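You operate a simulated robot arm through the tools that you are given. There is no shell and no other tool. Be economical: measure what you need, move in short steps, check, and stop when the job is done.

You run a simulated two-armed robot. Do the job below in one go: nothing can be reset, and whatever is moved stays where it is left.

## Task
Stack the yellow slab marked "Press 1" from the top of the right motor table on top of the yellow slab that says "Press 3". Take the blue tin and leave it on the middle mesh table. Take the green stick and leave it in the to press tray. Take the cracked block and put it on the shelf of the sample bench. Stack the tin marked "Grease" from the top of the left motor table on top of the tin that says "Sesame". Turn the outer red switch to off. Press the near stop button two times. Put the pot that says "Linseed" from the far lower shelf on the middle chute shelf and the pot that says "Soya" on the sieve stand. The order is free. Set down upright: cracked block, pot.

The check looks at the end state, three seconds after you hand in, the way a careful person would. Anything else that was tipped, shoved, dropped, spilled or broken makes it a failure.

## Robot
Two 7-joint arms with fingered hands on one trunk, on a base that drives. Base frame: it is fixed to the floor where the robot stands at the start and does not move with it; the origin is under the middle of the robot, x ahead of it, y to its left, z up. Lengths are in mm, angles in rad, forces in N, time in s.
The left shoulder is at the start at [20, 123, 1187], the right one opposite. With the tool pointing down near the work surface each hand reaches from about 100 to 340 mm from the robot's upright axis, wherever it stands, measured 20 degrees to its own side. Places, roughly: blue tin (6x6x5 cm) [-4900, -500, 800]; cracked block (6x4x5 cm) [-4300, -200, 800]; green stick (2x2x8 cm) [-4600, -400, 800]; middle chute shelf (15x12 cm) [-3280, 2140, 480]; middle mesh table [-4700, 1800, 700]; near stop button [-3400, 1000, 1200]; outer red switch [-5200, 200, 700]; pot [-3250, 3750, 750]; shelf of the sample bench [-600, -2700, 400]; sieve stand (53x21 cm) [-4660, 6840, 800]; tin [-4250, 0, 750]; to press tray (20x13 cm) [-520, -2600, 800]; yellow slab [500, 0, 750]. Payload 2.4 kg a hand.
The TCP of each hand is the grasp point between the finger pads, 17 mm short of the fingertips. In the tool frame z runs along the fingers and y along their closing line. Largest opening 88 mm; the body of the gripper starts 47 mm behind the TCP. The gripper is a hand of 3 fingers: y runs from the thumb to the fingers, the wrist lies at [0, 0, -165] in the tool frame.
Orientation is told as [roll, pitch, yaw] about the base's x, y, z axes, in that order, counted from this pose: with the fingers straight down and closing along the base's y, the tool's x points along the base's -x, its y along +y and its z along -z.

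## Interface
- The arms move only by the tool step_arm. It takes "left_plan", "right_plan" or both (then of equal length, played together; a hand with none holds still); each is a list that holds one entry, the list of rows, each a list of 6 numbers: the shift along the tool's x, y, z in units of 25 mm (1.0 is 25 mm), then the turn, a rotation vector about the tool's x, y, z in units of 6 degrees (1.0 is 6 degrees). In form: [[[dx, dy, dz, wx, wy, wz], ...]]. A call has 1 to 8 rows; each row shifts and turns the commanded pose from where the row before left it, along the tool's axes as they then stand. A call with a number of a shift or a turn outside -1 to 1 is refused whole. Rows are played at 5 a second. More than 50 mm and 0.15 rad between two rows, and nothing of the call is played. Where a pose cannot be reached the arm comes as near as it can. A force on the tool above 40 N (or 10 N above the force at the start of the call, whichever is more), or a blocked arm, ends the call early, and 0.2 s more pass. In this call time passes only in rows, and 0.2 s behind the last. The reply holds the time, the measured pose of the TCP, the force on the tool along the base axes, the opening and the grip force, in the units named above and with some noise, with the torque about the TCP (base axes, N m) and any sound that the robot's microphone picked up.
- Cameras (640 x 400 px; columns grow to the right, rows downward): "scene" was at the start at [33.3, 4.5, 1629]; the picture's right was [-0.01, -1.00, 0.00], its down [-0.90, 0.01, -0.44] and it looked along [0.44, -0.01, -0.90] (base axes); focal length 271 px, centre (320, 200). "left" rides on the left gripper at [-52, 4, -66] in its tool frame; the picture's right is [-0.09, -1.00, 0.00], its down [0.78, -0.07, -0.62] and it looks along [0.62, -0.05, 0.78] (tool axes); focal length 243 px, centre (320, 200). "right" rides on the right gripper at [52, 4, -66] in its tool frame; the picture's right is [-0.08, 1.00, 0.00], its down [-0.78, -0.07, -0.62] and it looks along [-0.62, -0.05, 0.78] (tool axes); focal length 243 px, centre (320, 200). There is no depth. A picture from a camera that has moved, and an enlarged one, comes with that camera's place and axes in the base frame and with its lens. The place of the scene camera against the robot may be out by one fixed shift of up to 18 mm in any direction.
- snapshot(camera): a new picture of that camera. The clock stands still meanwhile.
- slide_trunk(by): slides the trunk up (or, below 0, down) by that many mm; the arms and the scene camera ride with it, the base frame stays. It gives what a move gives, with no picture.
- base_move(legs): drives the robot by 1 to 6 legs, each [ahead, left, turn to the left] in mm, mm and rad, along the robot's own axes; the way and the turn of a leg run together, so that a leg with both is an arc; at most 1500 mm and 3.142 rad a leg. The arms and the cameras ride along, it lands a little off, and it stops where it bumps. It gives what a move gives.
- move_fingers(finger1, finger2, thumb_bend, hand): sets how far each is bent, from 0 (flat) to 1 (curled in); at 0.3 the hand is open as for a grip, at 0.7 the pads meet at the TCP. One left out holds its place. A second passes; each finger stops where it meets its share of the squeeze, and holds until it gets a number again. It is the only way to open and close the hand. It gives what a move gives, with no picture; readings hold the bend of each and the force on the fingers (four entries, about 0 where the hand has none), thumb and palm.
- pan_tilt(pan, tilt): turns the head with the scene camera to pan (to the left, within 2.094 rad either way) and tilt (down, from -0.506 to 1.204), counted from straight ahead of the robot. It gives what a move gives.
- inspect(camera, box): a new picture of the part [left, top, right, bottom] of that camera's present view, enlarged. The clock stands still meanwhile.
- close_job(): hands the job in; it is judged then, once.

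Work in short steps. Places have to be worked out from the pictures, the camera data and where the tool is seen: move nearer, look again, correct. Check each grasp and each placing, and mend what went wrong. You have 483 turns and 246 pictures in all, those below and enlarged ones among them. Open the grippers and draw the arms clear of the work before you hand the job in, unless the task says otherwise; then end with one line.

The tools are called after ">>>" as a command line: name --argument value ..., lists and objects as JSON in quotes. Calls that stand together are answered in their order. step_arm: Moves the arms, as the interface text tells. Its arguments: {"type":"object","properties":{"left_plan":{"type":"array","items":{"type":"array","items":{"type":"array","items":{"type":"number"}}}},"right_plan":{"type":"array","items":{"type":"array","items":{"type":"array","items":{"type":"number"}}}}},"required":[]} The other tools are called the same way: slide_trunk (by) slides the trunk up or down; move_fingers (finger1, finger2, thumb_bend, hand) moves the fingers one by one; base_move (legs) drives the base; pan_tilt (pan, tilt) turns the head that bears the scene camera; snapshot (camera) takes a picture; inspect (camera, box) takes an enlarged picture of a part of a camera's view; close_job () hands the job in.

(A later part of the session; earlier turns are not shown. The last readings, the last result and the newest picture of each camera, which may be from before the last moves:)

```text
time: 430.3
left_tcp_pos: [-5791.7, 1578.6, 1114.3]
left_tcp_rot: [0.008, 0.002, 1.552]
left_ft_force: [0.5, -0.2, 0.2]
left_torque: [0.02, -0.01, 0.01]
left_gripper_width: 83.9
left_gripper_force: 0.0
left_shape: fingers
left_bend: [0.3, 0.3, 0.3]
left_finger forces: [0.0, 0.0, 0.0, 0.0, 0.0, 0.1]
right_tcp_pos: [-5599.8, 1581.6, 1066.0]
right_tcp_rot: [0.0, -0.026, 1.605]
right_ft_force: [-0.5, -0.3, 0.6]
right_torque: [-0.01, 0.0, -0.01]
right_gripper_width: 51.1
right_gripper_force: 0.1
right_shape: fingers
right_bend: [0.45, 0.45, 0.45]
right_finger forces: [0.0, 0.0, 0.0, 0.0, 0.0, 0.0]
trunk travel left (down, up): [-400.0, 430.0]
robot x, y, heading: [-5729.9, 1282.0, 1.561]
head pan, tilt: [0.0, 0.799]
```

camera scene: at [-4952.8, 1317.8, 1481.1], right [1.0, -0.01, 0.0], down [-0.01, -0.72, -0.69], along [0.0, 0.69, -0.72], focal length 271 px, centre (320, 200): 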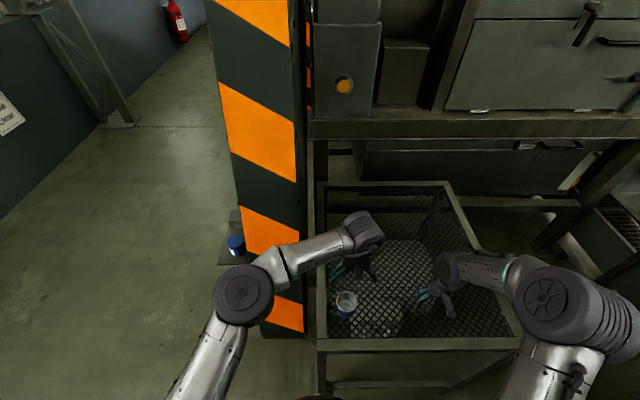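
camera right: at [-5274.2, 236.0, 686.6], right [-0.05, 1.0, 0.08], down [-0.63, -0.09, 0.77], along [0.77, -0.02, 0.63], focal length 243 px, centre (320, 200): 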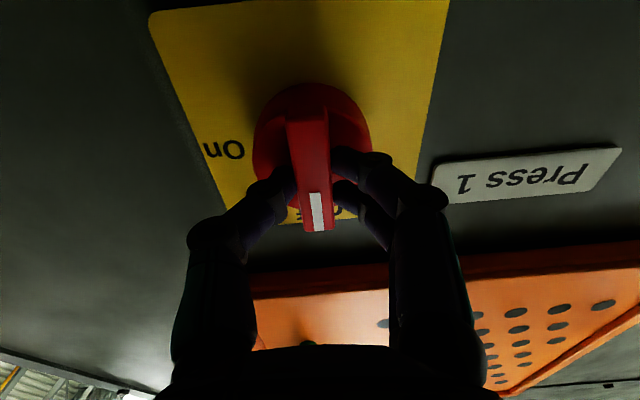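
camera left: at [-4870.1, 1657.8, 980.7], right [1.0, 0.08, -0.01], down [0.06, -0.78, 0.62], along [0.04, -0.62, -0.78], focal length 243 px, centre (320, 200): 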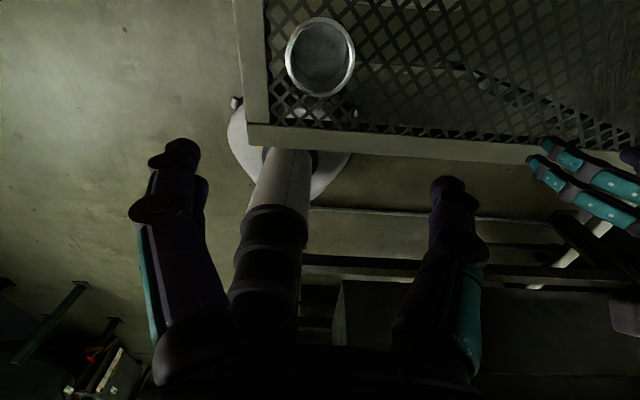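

I'm out in the corridor. I look north to see whether the line can be rounded on that side.

>>> pan_tilt --pan -0.15 --tilt 0.2

>>> snapshot --camera "scene"

```text
time: 431.3
left_tcp_pos: [-5791.8, 1577.0, 1112.4]
left_tcp_rot: [0.007, 0.002, 1.552]
left_ft_force: [0.5, -0.1, -0.4]
left_torque: [0.0, 0.0, 0.0]
left_gripper_width: 84.1
left_gripper_force: 0.0
left_shape: fingers
left_bend: [0.3, 0.3, 0.3]
left_finger forces: [0.0, 0.0, 0.0, 0.0, 0.0, 0.1]
right_tcp_pos: [-5597.9, 1581.0, 1063.9]
right_tcp_rot: [0.002, -0.025, 1.606]
right_ft_force: [1.5, -1.2, -0.2]
right_torque: [0.03, 0.0, 0.04]
right_gripper_width: 51.0
right_gripper_force: 0.1
right_shape: fingers
right_bend: [0.45, 0.45, 0.45]
right_finger forces: [0.0, 0.0, 0.1, 0.0, 0.1, 0.0]
trunk travel left (down, up): [-400.0, 430.0]
robot x, y, heading: [-5731.5, 1283.5, 1.562]
head pan, tilt: [-0.15, 0.201]
```

```text
83 pictures are left
camera scene: at [-5727.8, 1361.2, 1705.3], right [0.99, -0.16, 0.0], down [-0.03, -0.2, -0.98], along [0.16, 0.97, -0.2], focal length 271 px, centre (320, 200)
```

scene: 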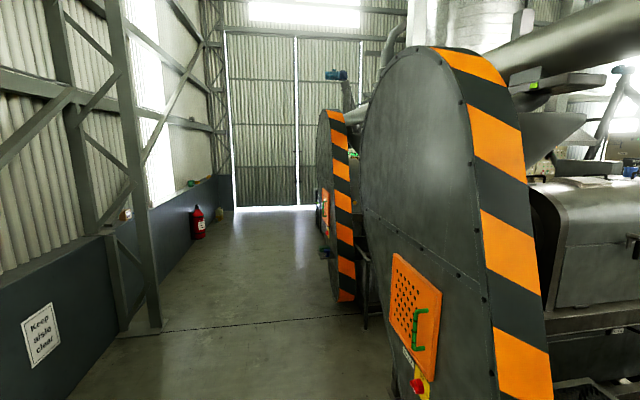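

The corridor is clear to the far door. I drive north 4.4 m and look east.

>>> base_move --legs '[[1500, 0, 0.01], [1500, 0, 0], [1450, 0, 0]]'

>>> pan_tilt --pan -0.9 --tilt 0.35

>>> snapshot --camera "scene"

```text
time: 452.7
left_tcp_pos: [-5850.4, 6053.9, 1115.0]
left_tcp_rot: [0.005, 0.002, 1.605]
left_ft_force: [-0.6, 0.4, -0.7]
left_torque: [0.01, -0.01, -0.01]
left_gripper_width: 84.2
left_gripper_force: 0.1
left_shape: fingers
left_bend: [0.3, 0.3, 0.3]
left_finger forces: [0.0, 0.0, 0.0, 0.0, 0.0, 0.0]
right_tcp_pos: [-5659.0, 6067.6, 1066.0]
right_tcp_rot: [-0.001, -0.025, 1.659]
right_ft_force: [0.4, 0.8, -0.1]
right_torque: [0.0, 0.02, -0.01]
right_gripper_width: 51.1
right_gripper_force: 0.0
right_shape: fingers
right_bend: [0.45, 0.45, 0.45]
right_finger forces: [0.0, 0.0, 0.0, 0.0, 0.0, 0.0]
trunk travel left (down, up): [-400.0, 430.0]
robot x, y, heading: [-5776.6, 5762.1, 1.612]
head pan, tilt: [-0.15, 0.201]
```

```text
time: 453.8
left_tcp_pos: [-5849.7, 6053.8, 1114.2]
left_tcp_rot: [0.008, 0.002, 1.603]
left_ft_force: [-0.5, -0.6, 0.0]
left_torque: [-0.03, -0.03, -0.01]
left_gripper_width: 83.9
left_gripper_force: 0.0
left_shape: fingers
left_bend: [0.3, 0.3, 0.3]
left_finger forces: [0.0, 0.0, 0.1, 0.0, 0.0, 0.0]
right_tcp_pos: [-5657.7, 6066.1, 1065.8]
right_tcp_rot: [0.001, -0.025, 1.659]
right_ft_force: [0.4, 0.0, -0.3]
right_torque: [-0.01, 0.02, -0.02]
right_gripper_width: 51.0
right_gripper_force: 0.3
right_shape: fingers
right_bend: [0.45, 0.45, 0.45]
right_finger forces: [0.0, 0.1, 0.0, 0.1, 0.0, 0.0]
trunk travel left (down, up): [-400.0, 430.0]
robot x, y, heading: [-5779.8, 5766.2, 1.606]
head pan, tilt: [-0.901, 0.351]
```

```text
82 pictures are left
camera scene: at [-5714.8, 5809.0, 1691.4], right [0.65, -0.76, 0.0], down [-0.26, -0.22, -0.94], along [0.71, 0.61, -0.34], focal length 271 px, centre (320, 200)
```

scene: 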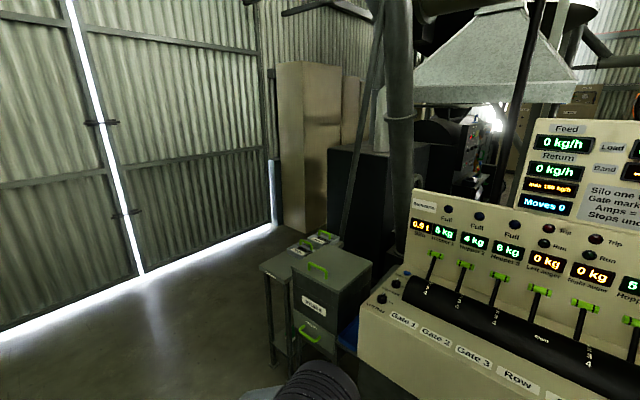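

The sieve stand is near the far end at right. I move 900 mm further north to view it and any passage east.

>>> base_move --legs '[[900, 0, -0.04]]'

>>> pan_tilt --pan -1.4 --tilt 0.35

>>> snapshot --camera "scene"

```text
time: 458.5
left_tcp_pos: [-5855.1, 6943.3, 1113.7]
left_tcp_rot: [0.007, 0.002, 1.559]
left_ft_force: [0.0, 0.5, 0.7]
left_torque: [-0.01, 0.0, -0.01]
left_gripper_width: 84.0
left_gripper_force: 0.0
left_shape: fingers
left_bend: [0.3, 0.3, 0.3]
left_finger forces: [0.0, 0.1, 0.1, 0.0, 0.0, 0.0]
right_tcp_pos: [-5663.2, 6949.6, 1066.2]
right_tcp_rot: [-0.001, -0.026, 1.614]
right_ft_force: [0.1, 0.9, -0.5]
right_torque: [0.01, -0.01, 0.0]
right_gripper_width: 51.1
right_gripper_force: 0.1
right_shape: fingers
right_bend: [0.45, 0.45, 0.45]
right_finger forces: [0.0, 0.0, 0.1, 0.0, 0.1, 0.1]
trunk travel left (down, up): [-400.0, 430.0]
robot x, y, heading: [-5793.3, 6649.4, 1.564]
head pan, tilt: [-0.901, 0.351]
```

```text
time: 459.4
left_tcp_pos: [-5855.3, 6943.1, 1114.1]
left_tcp_rot: [0.009, 0.001, 1.56]
left_ft_force: [0.3, -0.1, 0.5]
left_torque: [0.01, 0.01, 0.01]
left_gripper_width: 84.1
left_gripper_force: 0.2
left_shape: fingers
left_bend: [0.3, 0.3, 0.3]
left_finger forces: [0.0, 0.1, 0.1, 0.1, 0.0, 0.0]
right_tcp_pos: [-5661.9, 6949.0, 1066.8]
right_tcp_rot: [0.002, -0.026, 1.614]
right_ft_force: [-0.2, 0.5, 0.1]
right_torque: [0.0, -0.02, 0.06]
right_gripper_width: 51.0
right_gripper_force: 0.1
right_shape: fingers
right_bend: [0.45, 0.45, 0.45]
right_finger forces: [0.0, 0.0, 0.1, 0.1, 0.0, 0.0]
trunk travel left (down, up): [-400.0, 430.0]
robot x, y, heading: [-5792.5, 6648.3, 1.567]
head pan, tilt: [-1.4, 0.351]
```

```text
81 pictures are left
camera scene: at [-5712.0, 6651.8, 1691.4], right [0.17, -0.99, 0.0], down [-0.34, -0.06, -0.94], along [0.93, 0.16, -0.34], focal length 271 px, centre (320, 200)
```

scene: 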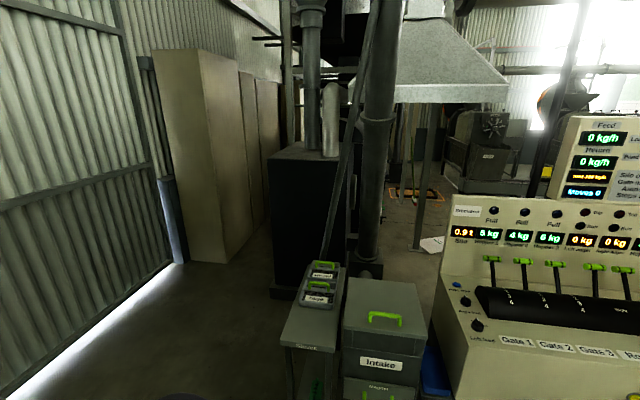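

Sieve stand found at right (labelled), with free top at its near part. There may be a passage east at y of about 7780, between the tank and the cabinets. I go look, since it would save a long detour.

>>> base_move --legs '[[0, 0, -1.567], [600, 1080, 0]]'

>>> pan_tilt --pan -0.1 --tilt 0.3

>>> snapshot --camera "scene"

```text
time: 469.5
left_tcp_pos: [-4898.0, 7788.4, 1113.8]
left_tcp_rot: [0.007, 0.002, -0.02]
left_ft_force: [0.4, 0.3, -0.2]
left_torque: [0.0, -0.04, 0.01]
left_gripper_width: 84.2
left_gripper_force: 0.0
left_shape: fingers
left_bend: [0.3, 0.3, 0.3]
left_finger forces: [0.0, 0.1, 0.0, 0.0, 0.0, 0.0]
right_tcp_pos: [-4894.2, 7596.0, 1065.4]
right_tcp_rot: [0.001, -0.026, 0.034]
right_ft_force: [-0.4, 0.9, -0.5]
right_torque: [-0.02, -0.05, -0.02]
right_gripper_width: 51.1
right_gripper_force: 0.1
right_shape: fingers
right_bend: [0.45, 0.45, 0.45]
right_finger forces: [0.0, 0.0, 0.1, 0.1, 0.0, 0.1]
trunk travel left (down, up): [-400.0, 430.0]
robot x, y, heading: [-5192.5, 7727.8, -0.01]
head pan, tilt: [-1.4, 0.351]
```

```text
time: 471.0
left_tcp_pos: [-4898.3, 7787.7, 1113.2]
left_tcp_rot: [0.008, 0.001, -0.02]
left_ft_force: [0.1, 0.4, 0.8]
left_torque: [-0.06, -0.02, -0.02]
left_gripper_width: 84.0
left_gripper_force: 0.0
left_shape: fingers
left_bend: [0.3, 0.3, 0.3]
left_finger forces: [0.1, 0.0, 0.0, 0.0, 0.1, 0.0]
right_tcp_pos: [-4895.1, 7593.9, 1065.5]
right_tcp_rot: [0.0, -0.025, 0.035]
right_ft_force: [0.1, 0.4, 0.2]
right_torque: [0.03, 0.01, 0.0]
right_gripper_width: 50.9
right_gripper_force: 0.0
right_shape: fingers
right_bend: [0.45, 0.45, 0.45]
right_finger forces: [0.1, 0.0, 0.0, 0.1, 0.0, 0.0]
trunk travel left (down, up): [-400.0, 430.0]
robot x, y, heading: [-5187.6, 7729.7, -0.017]
head pan, tilt: [-0.099, 0.3]
```

```text
80 pictures are left
camera scene: at [-5128.0, 7724.8, 1696.1], right [-0.11, -0.99, 0.0], down [-0.29, 0.03, -0.96], along [0.95, -0.11, -0.3], focal length 271 px, centre (320, 200)
```

scene: 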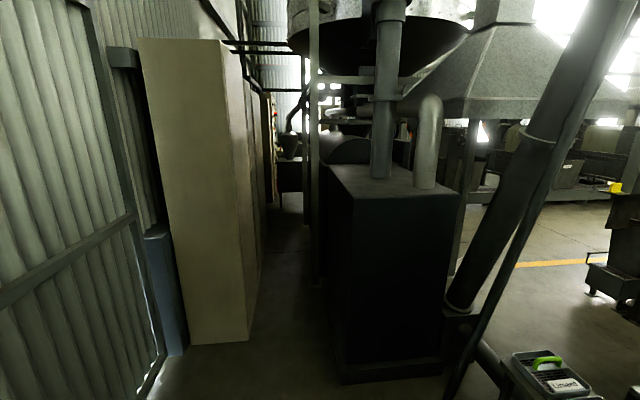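

Between the tank and the sieve stand there's an opening to the walkway with the yellow line. I move nearer and look southeast.

>>> base_move --legs '[[750, -200, 0]]'

>>> pan_tilt --pan -1.2 --tilt 0.45

>>> snapshot --camera "scene"

```text
time: 475.2
left_tcp_pos: [-4144.1, 7573.2, 1113.7]
left_tcp_rot: [0.01, 0.004, -0.024]
left_ft_force: [0.1, -0.1, -0.1]
left_torque: [0.0, 0.01, -0.02]
left_gripper_width: 84.3
left_gripper_force: 0.1
left_shape: fingers
left_bend: [0.3, 0.3, 0.3]
left_finger forces: [0.0, 0.0, 0.0, 0.0, 0.1, 0.1]
right_tcp_pos: [-4139.2, 7380.2, 1066.2]
right_tcp_rot: [-0.001, -0.025, 0.032]
right_ft_force: [-0.1, 0.8, -0.5]
right_torque: [0.01, 0.01, 0.02]
right_gripper_width: 50.9
right_gripper_force: 0.1
right_shape: fingers
right_bend: [0.45, 0.45, 0.45]
right_finger forces: [0.0, 0.1, 0.1, 0.1, 0.0, 0.0]
trunk travel left (down, up): [-400.0, 430.0]
robot x, y, heading: [-4438.9, 7516.5, -0.011]
head pan, tilt: [-0.099, 0.3]
```

```text
time: 476.6
left_tcp_pos: [-4143.2, 7572.8, 1113.1]
left_tcp_rot: [0.007, 0.003, -0.022]
left_ft_force: [-0.1, -0.1, -0.2]
left_torque: [0.0, 0.0, 0.02]
left_gripper_width: 84.1
left_gripper_force: 0.0
left_shape: fingers
left_bend: [0.3, 0.3, 0.3]
left_finger forces: [0.0, 0.0, 0.1, 0.0, 0.0, 0.0]
right_tcp_pos: [-4141.1, 7379.9, 1065.0]
right_tcp_rot: [-0.001, -0.027, 0.032]
right_ft_force: [-0.5, 0.0, 0.3]
right_torque: [-0.01, 0.0, -0.02]
right_gripper_width: 50.9
right_gripper_force: 0.0
right_shape: fingers
right_bend: [0.45, 0.45, 0.45]
right_finger forces: [0.0, 0.0, 0.0, 0.0, 0.0, 0.0]
trunk travel left (down, up): [-400.0, 430.0]
robot x, y, heading: [-4435.3, 7521.0, -0.016]
head pan, tilt: [-1.201, 0.45]
```

```text
79 pictures are left
camera scene: at [-4434.3, 7435.7, 1682.2], right [-0.94, -0.35, 0.0], down [-0.15, 0.41, -0.9], along [0.31, -0.84, -0.44], focal length 271 px, centre (320, 200)
```

scene: 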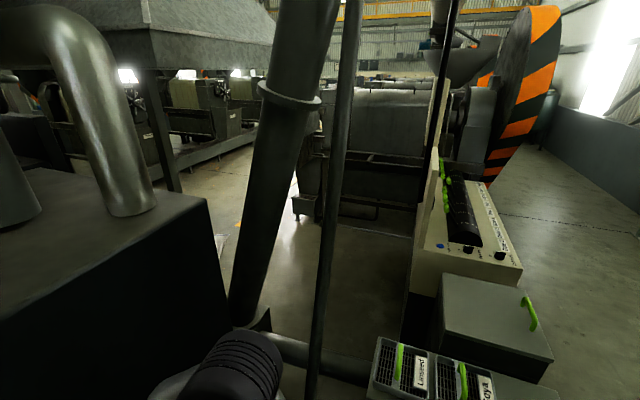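

A low pipe blocks that way, so I take the known southern route: back west, then south down the corridor.

>>> base_move --legs '[[-1320, 0, 0], [0, 0, -1.555], [1500, 0, 0], [1500, 0, 0], [1500, 0, 0], [1500, 0, 0]]'

```text
time: 515.2
left_tcp_pos: [-5557.0, 1222.3, 1113.8]
left_tcp_rot: [0.008, 0.002, -1.547]
left_ft_force: [0.2, -0.3, -0.2]
left_torque: [-0.01, 0.0, -0.01]
left_gripper_width: 84.0
left_gripper_force: 0.1
left_shape: fingers
left_bend: [0.3, 0.3, 0.3]
left_finger forces: [0.0, 0.0, 0.0, 0.0, 0.0, 0.0]
right_tcp_pos: [-5750.2, 1212.5, 1064.8]
right_tcp_rot: [0.001, -0.027, -1.49]
right_ft_force: [-0.7, 0.4, 0.5]
right_torque: [0.02, 0.0, 0.01]
right_gripper_width: 50.9
right_gripper_force: 0.1
right_shape: fingers
right_bend: [0.45, 0.45, 0.45]
right_finger forces: [0.0, 0.0, 0.1, 0.0, 0.0, 0.1]
trunk travel left (down, up): [-400.0, 430.0]
robot x, y, heading: [-5627.5, 1513.2, -1.541]
head pan, tilt: [-1.201, 0.45]
```

>>> base_move --legs '[[0, -150, -0.03], [1500, 0, 0], [1230, 0, 0], [0, 0, 1.57], [1400, 0, 0]]'

```text
time: 539.9
left_tcp_pos: [-4034.1, -1171.2, 1113.5]
left_tcp_rot: [0.006, 0.004, -0.04]
left_ft_force: [-0.4, -0.2, 0.0]
left_torque: [0.02, 0.02, -0.02]
left_gripper_width: 84.0
left_gripper_force: 0.3
left_shape: fingers
left_bend: [0.3, 0.3, 0.3]
left_finger forces: [0.0, 0.0, 0.0, 0.0, 0.0, 0.0]
right_tcp_pos: [-4033.7, -1364.4, 1065.5]
right_tcp_rot: [-0.001, -0.027, 0.014]
right_ft_force: [-0.8, 0.3, -0.9]
right_torque: [0.02, 0.02, -0.03]
right_gripper_width: 51.0
right_gripper_force: 0.0
right_shape: fingers
right_bend: [0.45, 0.45, 0.45]
right_finger forces: [0.1, 0.0, 0.0, 0.1, 0.0, 0.0]
trunk travel left (down, up): [-400.0, 430.0]
robot x, y, heading: [-4329.5, -1224.0, -0.035]
head pan, tilt: [-1.201, 0.45]
```

>>> base_move --legs '[[850, -540, 0.03], [950, 0, 0], [0, 0, 1.57], [1300, 0, 0]]'

>>> pan_tilt --pan 0.4 --tilt 0.3

>>> snapshot --camera "scene"

```text
time: 559.7
left_tcp_pos: [-2621.9, -190.7, 1114.6]
left_tcp_rot: [0.009, 0.001, 1.587]
left_ft_force: [0.3, 0.2, -0.2]
left_torque: [-0.01, -0.01, 0.01]
left_gripper_width: 84.3
left_gripper_force: 0.0
left_shape: fingers
left_bend: [0.3, 0.3, 0.3]
left_finger forces: [0.0, 0.0, 0.1, 0.0, 0.1, 0.0]
right_tcp_pos: [-2430.0, -179.8, 1065.8]
right_tcp_rot: [0.001, -0.027, 1.64]
right_ft_force: [0.7, 0.1, -0.6]
right_torque: [-0.01, 0.04, 0.0]
right_gripper_width: 51.1
right_gripper_force: 0.1
right_shape: fingers
right_bend: [0.45, 0.45, 0.45]
right_finger forces: [0.0, 0.0, 0.1, 0.1, 0.0, 0.1]
trunk travel left (down, up): [-400.0, 430.0]
robot x, y, heading: [-2553.0, -479.7, 1.597]
head pan, tilt: [-1.201, 0.45]
```

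```text
time: 561.4
left_tcp_pos: [-2622.2, -189.3, 1113.9]
left_tcp_rot: [0.008, 0.003, 1.587]
left_ft_force: [0.0, -0.1, -1.1]
left_torque: [0.02, -0.02, 0.0]
left_gripper_width: 84.4
left_gripper_force: 0.1
left_shape: fingers
left_bend: [0.3, 0.3, 0.3]
left_finger forces: [0.0, 0.0, 0.0, 0.0, 0.0, 0.0]
right_tcp_pos: [-2428.7, -179.4, 1064.4]
right_tcp_rot: [0.0, -0.027, 1.64]
right_ft_force: [0.3, 0.2, 0.2]
right_torque: [0.02, 0.01, -0.04]
right_gripper_width: 50.9
right_gripper_force: 0.0
right_shape: fingers
right_bend: [0.45, 0.45, 0.45]
right_finger forces: [0.0, 0.0, 0.0, 0.0, 0.0, 0.0]
trunk travel left (down, up): [-400.0, 430.0]
robot x, y, heading: [-2556.1, -481.9, 1.6]
head pan, tilt: [0.4, 0.3]
```

```text
78 pictures are left
camera scene: at [-2600.5, -411.2, 1696.1], right [0.91, 0.41, 0.0], down [0.12, -0.27, -0.96], along [-0.39, 0.87, -0.3], focal length 271 px, centre (320, 200)
```

scene: 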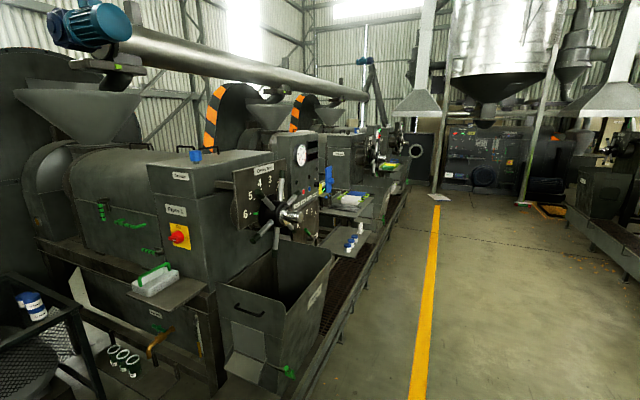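

Walkway is clear. I enlarge the press-front area to find the stop button, chutes and shelves.

>>> inspect --camera "scene" --box '[230, 110, 430, 290]'

```text
2.22 times, centred on (330, 200) of scene
camera zoom: at [-2600.5, -411.2, 1696.1], right [0.91, 0.41, 0.0], down [0.12, -0.27, -0.96], along [-0.39, 0.87, -0.3], focal length 601 px, centre (298, 200)
```

zoom: 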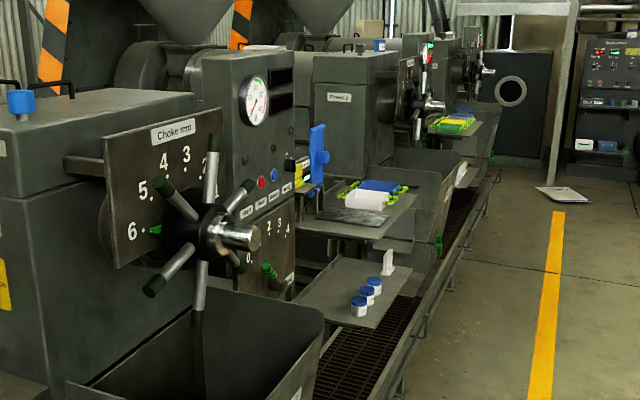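

The gauge panel with the coloured buttons is the near press's. I drive up beside it and turn to face it.

>>> base_move --legs '[[1450, 0, -0.03], [0, 0, 1.57]]'

>>> pan_tilt --pan 0 --tilt 0.5

>>> snapshot --camera "scene"

```text
time: 572.6
left_tcp_pos: [-2854.6, 933.6, 1114.4]
left_tcp_rot: [0.008, 0.003, 3.132]
left_ft_force: [-0.2, -0.3, 0.7]
left_torque: [0.0, 0.02, 0.01]
left_gripper_width: 84.2
left_gripper_force: 0.0
left_shape: fingers
left_bend: [0.3, 0.3, 0.3]
left_finger forces: [0.0, 0.1, 0.0, 0.1, 0.0, 0.0]
right_tcp_pos: [-2861.4, 1125.7, 1065.6]
right_tcp_rot: [0.0, -0.027, -3.094]
right_ft_force: [-0.5, 1.1, -0.2]
right_torque: [0.04, 0.01, 0.0]
right_gripper_width: 50.9
right_gripper_force: 0.1
right_shape: fingers
right_bend: [0.45, 0.45, 0.45]
right_finger forces: [0.0, 0.0, 0.0, 0.0, 0.0, 0.1]
trunk travel left (down, up): [-400.0, 430.0]
robot x, y, heading: [-2562.4, 995.1, -3.139]
head pan, tilt: [0.4, 0.3]
```

```text
time: 573.4
left_tcp_pos: [-2855.5, 932.8, 1113.6]
left_tcp_rot: [0.008, 0.002, 3.133]
left_ft_force: [0.5, 0.5, 0.7]
left_torque: [0.02, 0.03, -0.01]
left_gripper_width: 84.3
left_gripper_force: 0.1
left_shape: fingers
left_bend: [0.3, 0.3, 0.3]
left_finger forces: [0.1, 0.1, 0.0, 0.0, 0.1, 0.1]
right_tcp_pos: [-2861.1, 1125.5, 1065.9]
right_tcp_rot: [-0.001, -0.026, -3.096]
right_ft_force: [-0.9, -0.6, -0.8]
right_torque: [-0.02, 0.0, -0.01]
right_gripper_width: 51.0
right_gripper_force: 0.2
right_shape: fingers
right_bend: [0.45, 0.45, 0.45]
right_finger forces: [0.1, 0.1, 0.1, 0.1, 0.0, 0.0]
trunk travel left (down, up): [-400.0, 430.0]
robot x, y, heading: [-2564.4, 992.6, -3.139]
head pan, tilt: [0.0, 0.499]
```

```text
76 pictures are left
camera scene: at [-2642.0, 999.5, 1677.8], right [0.0, 1.0, 0.0], down [0.48, 0.0, -0.88], along [-0.88, 0.0, -0.48], focal length 271 px, centre (320, 200)
```

scene: 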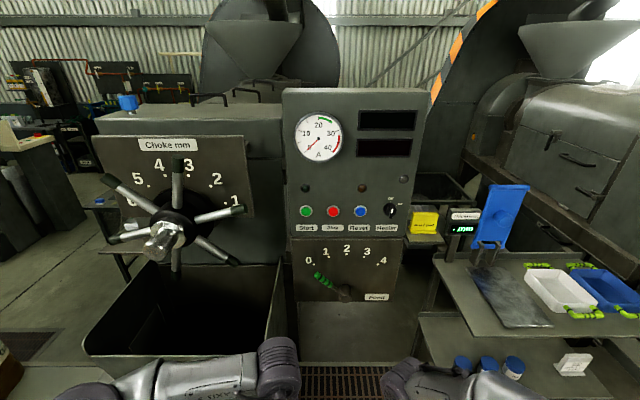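

The "Stop" button is red, at about (-3400, 1042, 1223). I pitch the right hand to horizontal about the wrist here in free space, and close the fingers to make a pusher.

>>> step_arm --right_plan '[[[-0.648, 0, 0, 0, -0.9375, 0], [-0.648, 0, 0, 0, -0.9375, 0], [-0.648, 0, 0, 0, -0.9375, 0], [-0.648, 0, 0, 0, -0.9375, 0], [-0.648, 0, 0, 0, -0.9375, 0], [-0.648, 0, 0, 0, -0.9375, 0], [-0.648, 0, 0, 0, -0.9375, 0], [-0.648, 0, 0, 0, -0.9375, 0]]]'

>>> step_arm --right_plan '[[[-0.648, 0, 0, 0, -0.9375, 0], [-0.648, 0, 0, 0, -0.9375, 0], [-0.648, 0, 0, 0, -0.9375, 0], [-0.648, 0, 0, 0, -0.9375, 0], [-0.648, 0, 0, 0, -0.9375, 0], [-0.648, 0, 0, 0, -0.9375, 0], [-0.648, 0, 0, 0, -0.9375, 0], [-0.4, 0, 0, 0, -0.5, 0]]]'

>>> move_fingers --hand "right" --finger1 0.7 --finger2 0.7 --thumb_bend 0.7

>>> base_move --legs '[[200, 40, 0]]'

>>> snapshot --camera "scene"

>>> snapshot --camera "right"

```text
time: 575.2
left_tcp_pos: [-2854.6, 932.2, 1113.7]
left_tcp_rot: [0.01, 0.002, 3.132]
left_ft_force: [0.8, 0.5, -0.2]
left_torque: [-0.05, -0.01, -0.04]
left_gripper_width: 84.1
left_gripper_force: 0.0
left_shape: fingers
left_bend: [0.3, 0.3, 0.3]
left_finger forces: [0.0, 0.0, 0.0, 0.0, 0.0, 0.1]
right_tcp_pos: [-2979.4, 1120.0, 1110.6]
right_tcp_rot: [0.002, -0.813, -3.094]
right_ft_force: [0.3, 0.6, -0.7]
right_torque: [0.02, -0.02, 0.0]
right_gripper_width: 50.7
right_gripper_force: 0.1
right_shape: fingers
right_bend: [0.45, 0.45, 0.45]
right_finger forces: [0.0, 0.1, 0.1, 0.1, 0.1, 0.0]
trunk travel left (down, up): [-400.0, 430.0]
robot x, y, heading: [-2562.4, 997.1, -3.139]
head pan, tilt: [0.0, 0.499]
```

```text
time: 577.0
left_tcp_pos: [-2855.3, 932.8, 1113.8]
left_tcp_rot: [0.01, 0.002, 3.134]
left_ft_force: [-0.6, -0.6, 0.3]
left_torque: [0.02, -0.01, 0.01]
left_gripper_width: 84.1
left_gripper_force: 0.0
left_shape: fingers
left_bend: [0.3, 0.3, 0.3]
left_finger forces: [0.0, 0.0, 0.0, 0.0, 0.1, 0.0]
right_tcp_pos: [-3030.0, 1117.8, 1221.5]
right_tcp_rot: [-0.03, -1.552, -3.065]
right_ft_force: [-0.6, -1.2, -0.5]
right_torque: [0.01, -0.03, -0.01]
right_gripper_width: 50.7
right_gripper_force: 0.0
right_shape: fingers
right_bend: [0.45, 0.45, 0.45]
right_finger forces: [0.1, 0.0, 0.0, 0.0, 0.0, 0.0]
trunk travel left (down, up): [-400.0, 430.0]
robot x, y, heading: [-2561.8, 992.8, -3.146]
head pan, tilt: [0.0, 0.499]
```

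```text
time: 578.0
left_tcp_pos: [-2854.7, 931.7, 1114.5]
left_tcp_rot: [0.009, 0.001, 3.133]
left_ft_force: [-0.4, 0.1, -0.4]
left_torque: [-0.03, 0.0, 0.01]
left_gripper_width: 84.2
left_gripper_force: 0.0
left_shape: fingers
left_bend: [0.3, 0.3, 0.3]
left_finger forces: [0.1, 0.1, 0.0, 0.0, 0.0, 0.0]
right_tcp_pos: [-3030.3, 1119.0, 1220.5]
right_tcp_rot: [0.004, -1.552, -3.098]
right_ft_force: [-0.1, 0.0, -0.6]
right_torque: [0.0, 0.01, -0.03]
right_gripper_width: 0.1
right_gripper_force: 0.1
right_shape: fingers
right_bend: [0.7, 0.7, 0.7]
right_finger forces: [0.1, 0.1, 0.1, 0.0, 0.0, 0.0]
trunk travel left (down, up): [-400.0, 430.0]
robot x, y, heading: [-2560.6, 993.2, -3.142]
head pan, tilt: [0.0, 0.499]
```

```text
time: 579.7
left_tcp_pos: [-3059.3, 892.3, 1113.3]
left_tcp_rot: [0.008, 0.004, 3.134]
left_ft_force: [0.2, -0.3, -0.6]
left_torque: [-0.01, 0.0, 0.02]
left_gripper_width: 84.4
left_gripper_force: 0.0
left_shape: fingers
left_bend: [0.3, 0.3, 0.3]
left_finger forces: [0.0, 0.1, 0.1, 0.1, 0.0, 0.0]
right_tcp_pos: [-3232.8, 1077.9, 1219.0]
right_tcp_rot: [-0.005, -1.549, -3.092]
right_ft_force: [0.5, -0.1, 0.7]
right_torque: [-0.03, -0.04, 0.02]
right_gripper_width: 0.1
right_gripper_force: 0.1
right_shape: fingers
right_bend: [0.7, 0.7, 0.7]
right_finger forces: [0.0, 0.0, 0.0, 0.0, 0.0, 0.0]
trunk travel left (down, up): [-400.0, 430.0]
robot x, y, heading: [-2764.8, 956.8, -3.145]
head pan, tilt: [0.0, 0.499]
```

```text
75 pictures are left
camera scene: at [-2847.0, 959.4, 1677.6], right [0.0, 1.0, 0.0], down [0.48, 0.0, -0.88], along [-0.88, 0.0, -0.48], focal length 271 px, centre (320, 200)
```

scene: 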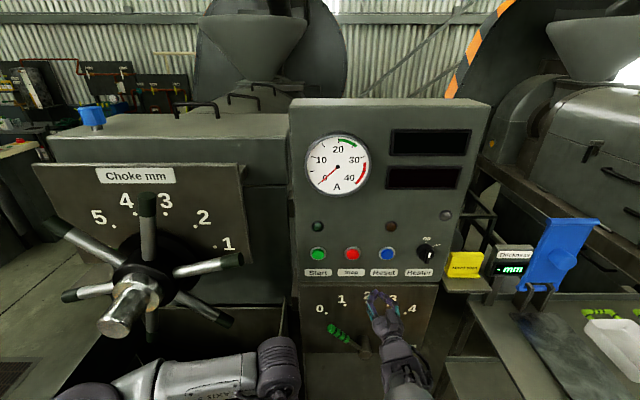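

```text
74 pictures are left
camera right: at [-3167.3, 1077.2, 1169.2], right [0.04, -1.0, 0.08], down [0.6, 0.09, 0.79], along [-0.8, 0.02, 0.6], focal length 243 px, centre (320, 200)
```

right: 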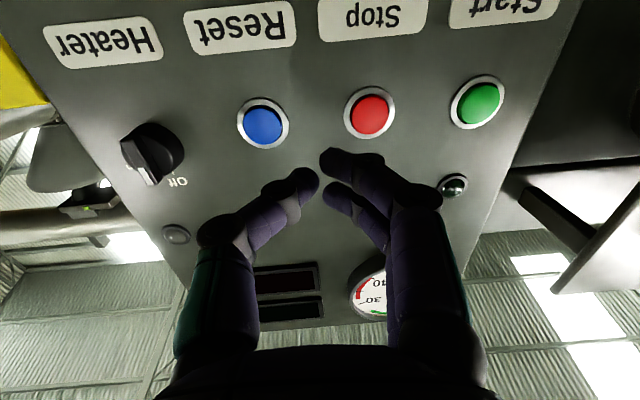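

Stop button triangulates to about (-3360, 1036, 1236). I align the hand laterally and advance to about 35 mm short.

>>> step_arm --right_plan '[[[-0.34, 0.84, 0, 0, 0, 0], [-0.34, 0.84, 0, 0, 0, 0], [0, 0, 1, 0, 0, 0], [0, 0, 1, 0, 0, 0], [0, 0, 1, 0, 0, 0]]]'

>>> snapshot --camera "right"

>>> inspect --camera "scene" --box '[290, 220, 430, 330]'

```text
time: 580.9
left_tcp_pos: [-3058.2, 894.1, 1114.8]
left_tcp_rot: [0.01, 0.001, 3.133]
left_ft_force: [-0.6, 0.3, 0.1]
left_torque: [-0.01, 0.0, 0.01]
left_gripper_width: 84.1
left_gripper_force: 0.1
left_shape: fingers
left_bend: [0.3, 0.3, 0.3]
left_finger forces: [0.1, 0.0, 0.0, 0.1, 0.0, 0.1]
right_tcp_pos: [-3308.6, 1034.6, 1235.1]
right_tcp_rot: [0.004, -1.55, -3.101]
right_ft_force: [0.8, 0.0, 0.6]
right_torque: [-0.02, -0.02, -0.02]
right_gripper_width: 0.1
right_gripper_force: 0.0
right_shape: fingers
right_bend: [0.7, 0.7, 0.7]
right_finger forces: [0.0, 0.0, 0.0, 0.0, 0.0, 0.0]
trunk travel left (down, up): [-400.0, 430.0]
robot x, y, heading: [-2764.5, 953.9, -3.139]
head pan, tilt: [0.0, 0.499]
```

```text
73 pictures are left
camera right: at [-3241.2, 1032.6, 1185.0], right [0.04, -1.0, 0.08], down [0.6, 0.09, 0.79], along [-0.8, 0.02, 0.6], focal length 243 px, centre (320, 200)
```

right: 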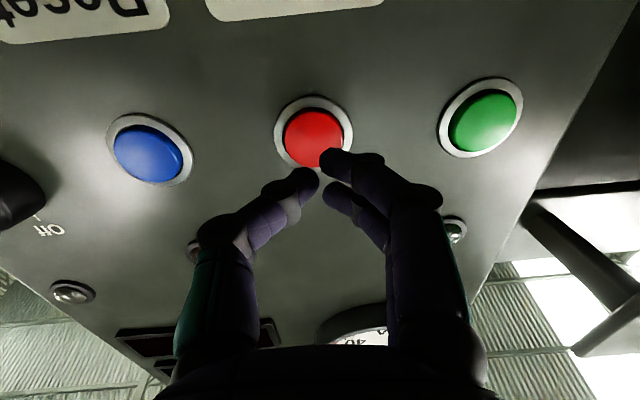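

```text
3.64 times, centred on (360, 275) of scene
camera zoom: at [-2846.1, 959.8, 1677.7], right [0.0, 1.0, 0.0], down [0.48, 0.0, -0.88], along [-0.88, 0.0, -0.48], focal length 984 px, centre (174, -73)
```

zoom: 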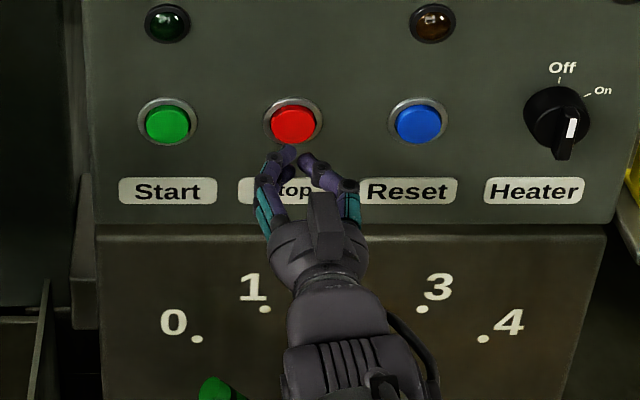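

Aligned on the Stop button. I shift 4 mm and push forward in small rows, listening for a click.

>>> step_arm --right_plan '[[[0, -0.18, 0.4, 0, 0, 0], [0, 0, 0.3, 0, 0, 0], [0, 0, 0.16, 0, 0, 0], [0, 0, 0.16, 0, 0, 0]]]'

```text
time: 581.9
left_tcp_pos: [-3059.2, 892.5, 1114.1]
left_tcp_rot: [0.006, 0.002, 3.133]
left_ft_force: [0.1, 0.4, -0.1]
left_torque: [0.02, 0.0, -0.02]
left_gripper_width: 84.3
left_gripper_force: 0.0
left_shape: fingers
left_bend: [0.3, 0.3, 0.3]
left_finger forces: [0.0, 0.1, 0.1, 0.1, 0.0, 0.0]
right_tcp_pos: [-3331.8, 1036.8, 1236.4]
right_tcp_rot: [0.013, -1.551, -3.111]
right_ft_force: [-0.2, 0.1, -1.4]
right_torque: [-0.04, -0.02, 0.02]
right_gripper_width: 0.0
right_gripper_force: 0.1
right_shape: fingers
right_bend: [0.7, 0.7, 0.7]
right_finger forces: [0.1, 0.1, 0.1, 0.1, 0.0, 0.0]
trunk travel left (down, up): [-400.0, 430.0]
robot x, y, heading: [-2764.1, 955.4, -3.142]
head pan, tilt: [0.0, 0.499]
```

>>> step_arm --right_plan '[[[0, 0, 0.12, 0, 0, 0], [0, 0, 0.12, 0, 0, 0], [0, 0, 0.12, 0, 0, 0]]]'

>>> snapshot --camera "right"

```text
time: 582.7
left_tcp_pos: [-3057.8, 892.9, 1114.5]
left_tcp_rot: [0.009, 0.002, 3.133]
left_ft_force: [0.6, -0.5, 0.0]
left_torque: [-0.01, 0.01, -0.03]
left_gripper_width: 84.4
left_gripper_force: 0.0
left_shape: fingers
left_bend: [0.3, 0.3, 0.3]
left_finger forces: [0.0, 0.0, 0.0, 0.0, 0.0, 0.0]
right_tcp_pos: [-3340.5, 1035.8, 1235.4]
right_tcp_rot: [0.013, -1.549, -3.109]
right_ft_force: [2.5, 1.7, -0.4]
right_torque: [-0.01, -0.01, -0.01]
right_gripper_width: 0.0
right_gripper_force: 1.6
right_shape: fingers
right_bend: [0.7, 0.7, 0.7]
right_finger forces: [0.1, 0.0, 0.0, 0.0, 3.1, 0.0]
trunk travel left (down, up): [-400.0, 430.0]
robot x, y, heading: [-2765.0, 957.3, -3.142]
head pan, tilt: [0.0, 0.499]
heard: click
```

```text
71 pictures are left
camera right: at [-3273.2, 1035.5, 1184.4], right [0.04, -1.0, 0.09], down [0.6, 0.09, 0.79], along [-0.8, 0.02, 0.6], focal length 243 px, centre (320, 200)
```

right: 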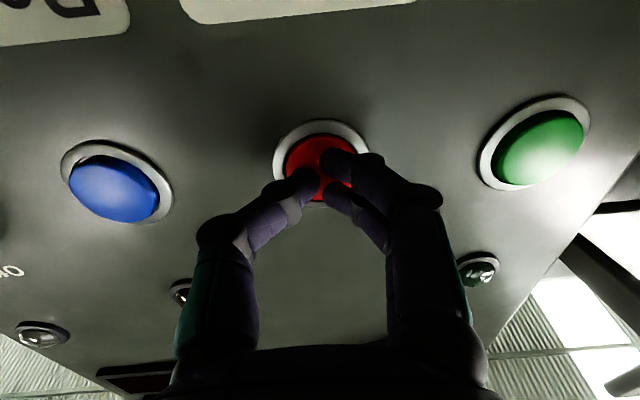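

First click heard. I retract 15 mm to let it spring back.

>>> step_arm --right_plan '[[[0, 0, -0.3, 0, 0, 0], [0, 0, -0.3, 0, 0, 0]]]'

>>> inspect --camera "right" --box '[200, 60, 440, 260]'

```text
time: 583.3
left_tcp_pos: [-3057.9, 893.2, 1114.1]
left_tcp_rot: [0.01, 0.001, 3.133]
left_ft_force: [-0.1, -1.0, -0.1]
left_torque: [0.02, 0.01, -0.01]
left_gripper_width: 83.9
left_gripper_force: 0.1
left_shape: fingers
left_bend: [0.3, 0.3, 0.3]
left_finger forces: [0.0, 0.0, 0.0, 0.0, 0.1, 0.0]
right_tcp_pos: [-3326.2, 1036.2, 1235.8]
right_tcp_rot: [0.012, -1.549, -3.107]
right_ft_force: [-0.2, -0.6, 0.3]
right_torque: [0.01, -0.02, 0.0]
right_gripper_width: 0.1
right_gripper_force: 0.0
right_shape: fingers
right_bend: [0.7, 0.7, 0.7]
right_finger forces: [0.1, 0.1, 0.1, 0.0, 0.1, 0.1]
trunk travel left (down, up): [-400.0, 430.0]
robot x, y, heading: [-2766.8, 951.8, -3.147]
head pan, tilt: [0.0, 0.499]
```

```text
2.00 times, centred on (320, 160) of right
camera zoom: at [-3258.7, 1035.9, 1184.1], right [0.04, -1.0, 0.09], down [0.6, 0.09, 0.79], along [-0.8, 0.02, 0.6], focal length 485 px, centre (320, 280)
```

zoom: 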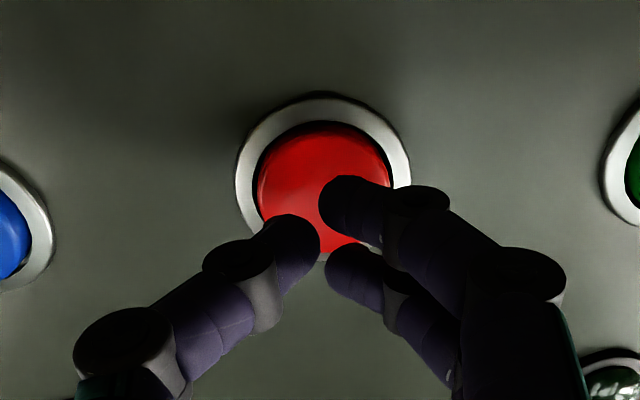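

It has sprung back. I press a second time.

>>> step_arm --right_plan '[[[0, 0, 0.3, 0, 0, 0], [0, 0, 0.2, 0, 0, 0], [0, 0, 0.1, 0, 0, 0]]]'

```text
time: 584.1
left_tcp_pos: [-3057.4, 893.8, 1113.5]
left_tcp_rot: [0.007, 0.0, 3.134]
left_ft_force: [-0.6, -0.4, 0.0]
left_torque: [-0.02, 0.03, -0.02]
left_gripper_width: 84.1
left_gripper_force: 0.1
left_shape: fingers
left_bend: [0.3, 0.3, 0.3]
left_finger forces: [0.0, 0.1, 0.1, 0.0, 0.0, 0.1]
right_tcp_pos: [-3341.1, 1036.9, 1234.5]
right_tcp_rot: [0.015, -1.551, -3.11]
right_ft_force: [3.6, 1.0, -0.7]
right_torque: [-0.01, -0.01, -0.03]
right_gripper_width: 0.0
right_gripper_force: 1.3
right_shape: fingers
right_bend: [0.7, 0.7, 0.7]
right_finger forces: [0.0, 0.4, 0.0, 0.0, 3.6, 0.0]
trunk travel left (down, up): [-400.0, 430.0]
robot x, y, heading: [-2761.6, 955.3, -3.142]
head pan, tilt: [0.0, 0.499]
heard: click
```

Second click heard. I withdraw, back off, and reset the right hand to vertical.

>>> step_arm --right_plan '[[[0, 0, -1, 0, 0, 0], [0, 0, -1, 0, 0, 0], [0, 0, -1, 0, 0, 0], [0, 0, -1, 0, 0, 0]]]'

>>> base_move --legs '[[-250, 0, 0]]'

>>> step_arm --right_plan '[[[0.648, 0, 0, 0, 0.9375, 0], [0.648, 0, 0, 0, 0.9375, 0], [0.648, 0, 0, 0, 0.9375, 0], [0.648, 0, 0, 0, 0.9375, 0], [0.648, 0, 0, 0, 0.9375, 0], [0.648, 0, 0, 0, 0.9375, 0], [0.648, 0, 0, 0, 0.9375, 0], [0.648, 0, 0, 0, 0.9375, 0]]]'

>>> step_arm --right_plan '[[[0.648, 0, 0, 0, 0.9375, 0], [0.648, 0, 0, 0, 0.9375, 0], [0.648, 0, 0, 0, 0.9375, 0], [0.648, 0, 0, 0, 0.9375, 0], [0.648, 0, 0, 0, 0.9375, 0], [0.648, 0, 0, 0, 0.9375, 0], [0.648, 0, 0, 0, 0.9375, 0], [0.24, 0, 0, 0, 0.35, 0]]]'

>>> move_fingers --hand "right" --finger1 0.3 --finger2 0.3 --thumb_bend 0.3

>>> pan_tilt --pan -0.9 --tilt 0.4

>>> snapshot --camera "scene"

```text
time: 585.1
left_tcp_pos: [-3059.6, 892.5, 1113.4]
left_tcp_rot: [0.007, 0.003, 3.132]
left_ft_force: [0.4, -0.3, -0.2]
left_torque: [-0.02, 0.04, 0.0]
left_gripper_width: 84.1
left_gripper_force: 0.1
left_shape: fingers
left_bend: [0.3, 0.3, 0.3]
left_finger forces: [0.0, 0.0, 0.0, 0.0, 0.1, 0.0]
right_tcp_pos: [-3241.2, 1041.2, 1238.3]
right_tcp_rot: [-0.005, -1.548, -3.091]
right_ft_force: [-0.2, -0.3, 0.2]
right_torque: [-0.01, -0.01, 0.0]
right_gripper_width: 0.0
right_gripper_force: 0.0
right_shape: fingers
right_bend: [0.7, 0.7, 0.7]
right_finger forces: [0.0, 0.0, 0.0, 0.0, 0.0, 0.0]
trunk travel left (down, up): [-400.0, 430.0]
robot x, y, heading: [-2762.2, 956.1, -3.14]
head pan, tilt: [0.0, 0.499]
```

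```text
time: 586.9
left_tcp_pos: [-2808.9, 893.7, 1113.3]
left_tcp_rot: [0.009, -0.001, 3.135]
left_ft_force: [0.3, 0.7, 0.5]
left_torque: [0.01, -0.01, 0.01]
left_gripper_width: 84.1
left_gripper_force: 0.1
left_shape: fingers
left_bend: [0.3, 0.3, 0.3]
left_finger forces: [0.0, 0.0, 0.0, 0.1, 0.1, 0.0]
right_tcp_pos: [-2992.5, 1041.0, 1237.7]
right_tcp_rot: [0.002, -1.552, -3.096]
right_ft_force: [1.2, -0.5, 0.5]
right_torque: [-0.01, 0.02, -0.04]
right_gripper_width: 0.3
right_gripper_force: 0.0
right_shape: fingers
right_bend: [0.7, 0.7, 0.7]
right_finger forces: [0.1, 0.0, 0.0, 0.0, 0.0, 0.0]
trunk travel left (down, up): [-400.0, 430.0]
robot x, y, heading: [-2518.1, 954.1, -3.14]
head pan, tilt: [0.0, 0.499]
```

```text
time: 588.7
left_tcp_pos: [-2810.4, 892.9, 1115.1]
left_tcp_rot: [0.01, 0.002, 3.134]
left_ft_force: [-0.4, 0.6, -0.5]
left_torque: [-0.03, 0.01, -0.01]
left_gripper_width: 84.1
left_gripper_force: 0.0
left_shape: fingers
left_bend: [0.3, 0.3, 0.3]
left_finger forces: [0.0, 0.0, 0.1, 0.1, 0.0, 0.0]
right_tcp_pos: [-2948.9, 1041.8, 1120.8]
right_tcp_rot: [0.0, -0.766, -3.096]
right_ft_force: [1.0, -0.2, -0.8]
right_torque: [0.01, 0.01, 0.0]
right_gripper_width: 0.1
right_gripper_force: 0.1
right_shape: fingers
right_bend: [0.7, 0.7, 0.7]
right_finger forces: [0.0, 0.1, 0.1, 0.0, 0.0, 0.1]
trunk travel left (down, up): [-400.0, 430.0]
robot x, y, heading: [-2520.0, 957.1, -3.143]
head pan, tilt: [0.0, 0.499]
```

```text
time: 590.5
left_tcp_pos: [-2809.9, 892.8, 1114.3]
left_tcp_rot: [0.009, 0.003, 3.134]
left_ft_force: [-0.7, -0.4, 0.2]
left_torque: [0.0, -0.01, 0.02]
left_gripper_width: 84.2
left_gripper_force: 0.0
left_shape: fingers
left_bend: [0.3, 0.3, 0.3]
left_finger forces: [0.0, 0.0, 0.0, 0.0, 0.0, 0.0]
right_tcp_pos: [-2843.0, 1049.5, 1069.0]
right_tcp_rot: [-0.002, -0.04, -3.094]
right_ft_force: [0.0, -0.5, -0.2]
right_torque: [-0.02, -0.01, 0.03]
right_gripper_width: 0.0
right_gripper_force: 0.0
right_shape: fingers
right_bend: [0.7, 0.7, 0.7]
right_finger forces: [0.0, 0.0, 0.0, 0.0, 0.0, 0.1]
trunk travel left (down, up): [-400.0, 430.0]
robot x, y, heading: [-2520.0, 955.7, -3.134]
head pan, tilt: [0.0, 0.499]
```

```text
time: 591.5
left_tcp_pos: [-2810.4, 893.9, 1113.9]
left_tcp_rot: [0.01, 0.002, 3.136]
left_ft_force: [-0.1, -0.4, 0.2]
left_torque: [-0.02, 0.03, -0.01]
left_gripper_width: 84.2
left_gripper_force: 0.0
left_shape: fingers
left_bend: [0.3, 0.3, 0.3]
left_finger forces: [0.1, 0.1, 0.1, 0.0, 0.0, 0.0]
right_tcp_pos: [-2843.7, 1049.6, 1068.9]
right_tcp_rot: [0.0, -0.043, -3.093]
right_ft_force: [1.0, -0.1, -0.6]
right_torque: [0.0, 0.0, -0.03]
right_gripper_width: 84.2
right_gripper_force: 0.0
right_shape: fingers
right_bend: [0.3, 0.3, 0.3]
right_finger forces: [0.0, 0.1, 0.0, 0.0, 0.0, 0.1]
trunk travel left (down, up): [-400.0, 430.0]
robot x, y, heading: [-2515.2, 951.6, -3.14]
head pan, tilt: [0.0, 0.499]
```

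```text
time: 592.7
left_tcp_pos: [-2809.8, 893.9, 1114.5]
left_tcp_rot: [0.007, -0.001, 3.135]
left_ft_force: [0.3, 0.5, -0.5]
left_torque: [-0.04, 0.02, -0.02]
left_gripper_width: 84.2
left_gripper_force: 0.0
left_shape: fingers
left_bend: [0.3, 0.3, 0.3]
left_finger forces: [0.1, 0.1, 0.0, 0.0, 0.1, 0.0]
right_tcp_pos: [-2844.3, 1049.1, 1068.5]
right_tcp_rot: [0.001, -0.042, -3.095]
right_ft_force: [-0.3, 0.8, -0.2]
right_torque: [-0.01, 0.02, -0.02]
right_gripper_width: 84.3
right_gripper_force: 0.1
right_shape: fingers
right_bend: [0.3, 0.3, 0.3]
right_finger forces: [0.0, 0.1, 0.0, 0.0, 0.1, 0.0]
trunk travel left (down, up): [-400.0, 430.0]
robot x, y, heading: [-2518.1, 953.3, -3.141]
head pan, tilt: [-0.901, 0.4]
```

```text
69 pictures are left
camera scene: at [-2563.8, 1032.5, 1686.9], right [0.78, 0.62, 0.0], down [0.24, -0.3, -0.92], along [-0.57, 0.72, -0.39], focal length 271 px, centre (320, 200)
```

scene: 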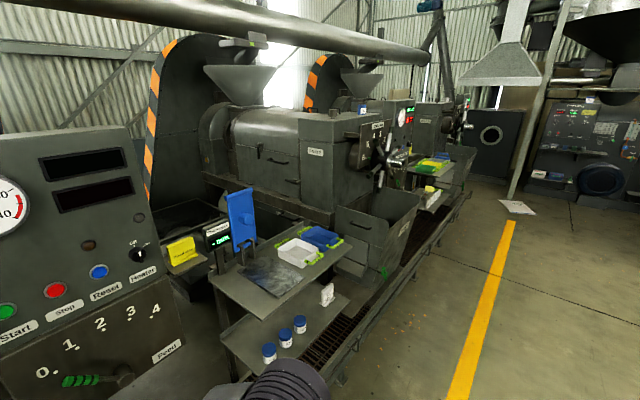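

I strafe north along the walkway to the far press (y of about 3700) and look at its shelves.

>>> base_move --legs '[[0, -1400, 0], [0, -1350, 0]]'

>>> pan_tilt --pan 0 --tilt 0.6

>>> snapshot --camera "scene"

```text
time: 605.9
left_tcp_pos: [-2788.4, 3609.4, 1114.1]
left_tcp_rot: [0.008, 0.002, 3.113]
left_ft_force: [1.5, 0.9, -0.5]
left_torque: [-0.01, -0.01, 0.04]
left_gripper_width: 83.9
left_gripper_force: 0.1
left_shape: fingers
left_bend: [0.3, 0.3, 0.3]
left_finger forces: [0.0, 0.0, 0.1, 0.1, 0.0, 0.1]
right_tcp_pos: [-2817.5, 3767.4, 1069.3]
right_tcp_rot: [0.0, -0.041, -3.115]
right_ft_force: [-0.1, -0.2, 0.4]
right_torque: [0.0, -0.05, -0.02]
right_gripper_width: 84.2
right_gripper_force: 0.1
right_shape: fingers
right_bend: [0.3, 0.3, 0.3]
right_finger forces: [0.1, 0.1, 0.0, 0.1, 0.0, 0.0]
trunk travel left (down, up): [-400.0, 430.0]
robot x, y, heading: [-2491.5, 3665.0, 3.12]
head pan, tilt: [-0.901, 0.4]
```

```text
time: 607.0
left_tcp_pos: [-2788.9, 3610.4, 1114.3]
left_tcp_rot: [0.007, 0.002, 3.114]
left_ft_force: [0.1, 0.4, -0.2]
left_torque: [-0.04, -0.01, -0.03]
left_gripper_width: 84.1
left_gripper_force: 0.0
left_shape: fingers
left_bend: [0.3, 0.3, 0.3]
left_finger forces: [0.0, 0.0, 0.0, 0.0, 0.0, 0.0]
right_tcp_pos: [-2817.8, 3767.7, 1070.1]
right_tcp_rot: [-0.001, -0.042, -3.113]
right_ft_force: [-0.7, 0.1, 0.6]
right_torque: [0.01, 0.03, 0.01]
right_gripper_width: 84.3
right_gripper_force: 0.1
right_shape: fingers
right_bend: [0.3, 0.3, 0.3]
right_finger forces: [0.0, 0.0, 0.0, 0.1, 0.0, 0.1]
trunk travel left (down, up): [-400.0, 430.0]
robot x, y, heading: [-2492.0, 3666.1, 3.119]
head pan, tilt: [0.0, 0.6]
```

```text
68 pictures are left
camera scene: at [-2571.7, 3672.8, 1668.6], right [0.02, 1.0, 0.0], down [0.56, -0.01, -0.83], along [-0.82, 0.02, -0.56], focal length 271 px, centre (320, 200)
```

scene: 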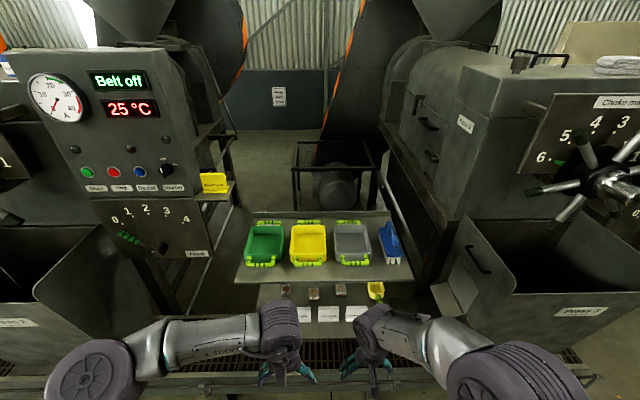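

>>> inspect --camera "scene" --box '[230, 260, 410, 360]'

```text
3.56 times, centred on (320, 310) of scene
camera zoom: at [-2571.7, 3672.8, 1668.6], right [0.02, 1.0, 0.0], down [0.56, -0.01, -0.83], along [-0.82, 0.02, -0.56], focal length 962 px, centre (320, -191)
```

zoom: 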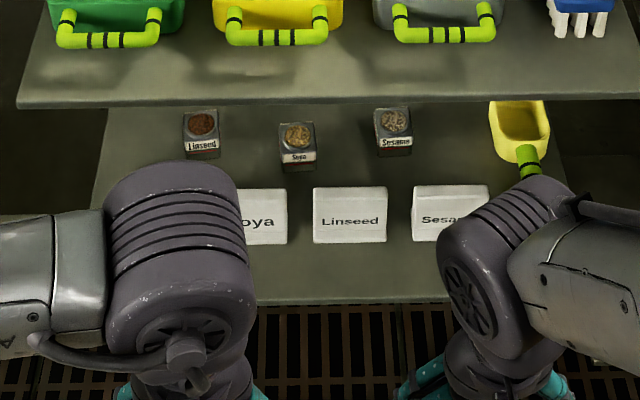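

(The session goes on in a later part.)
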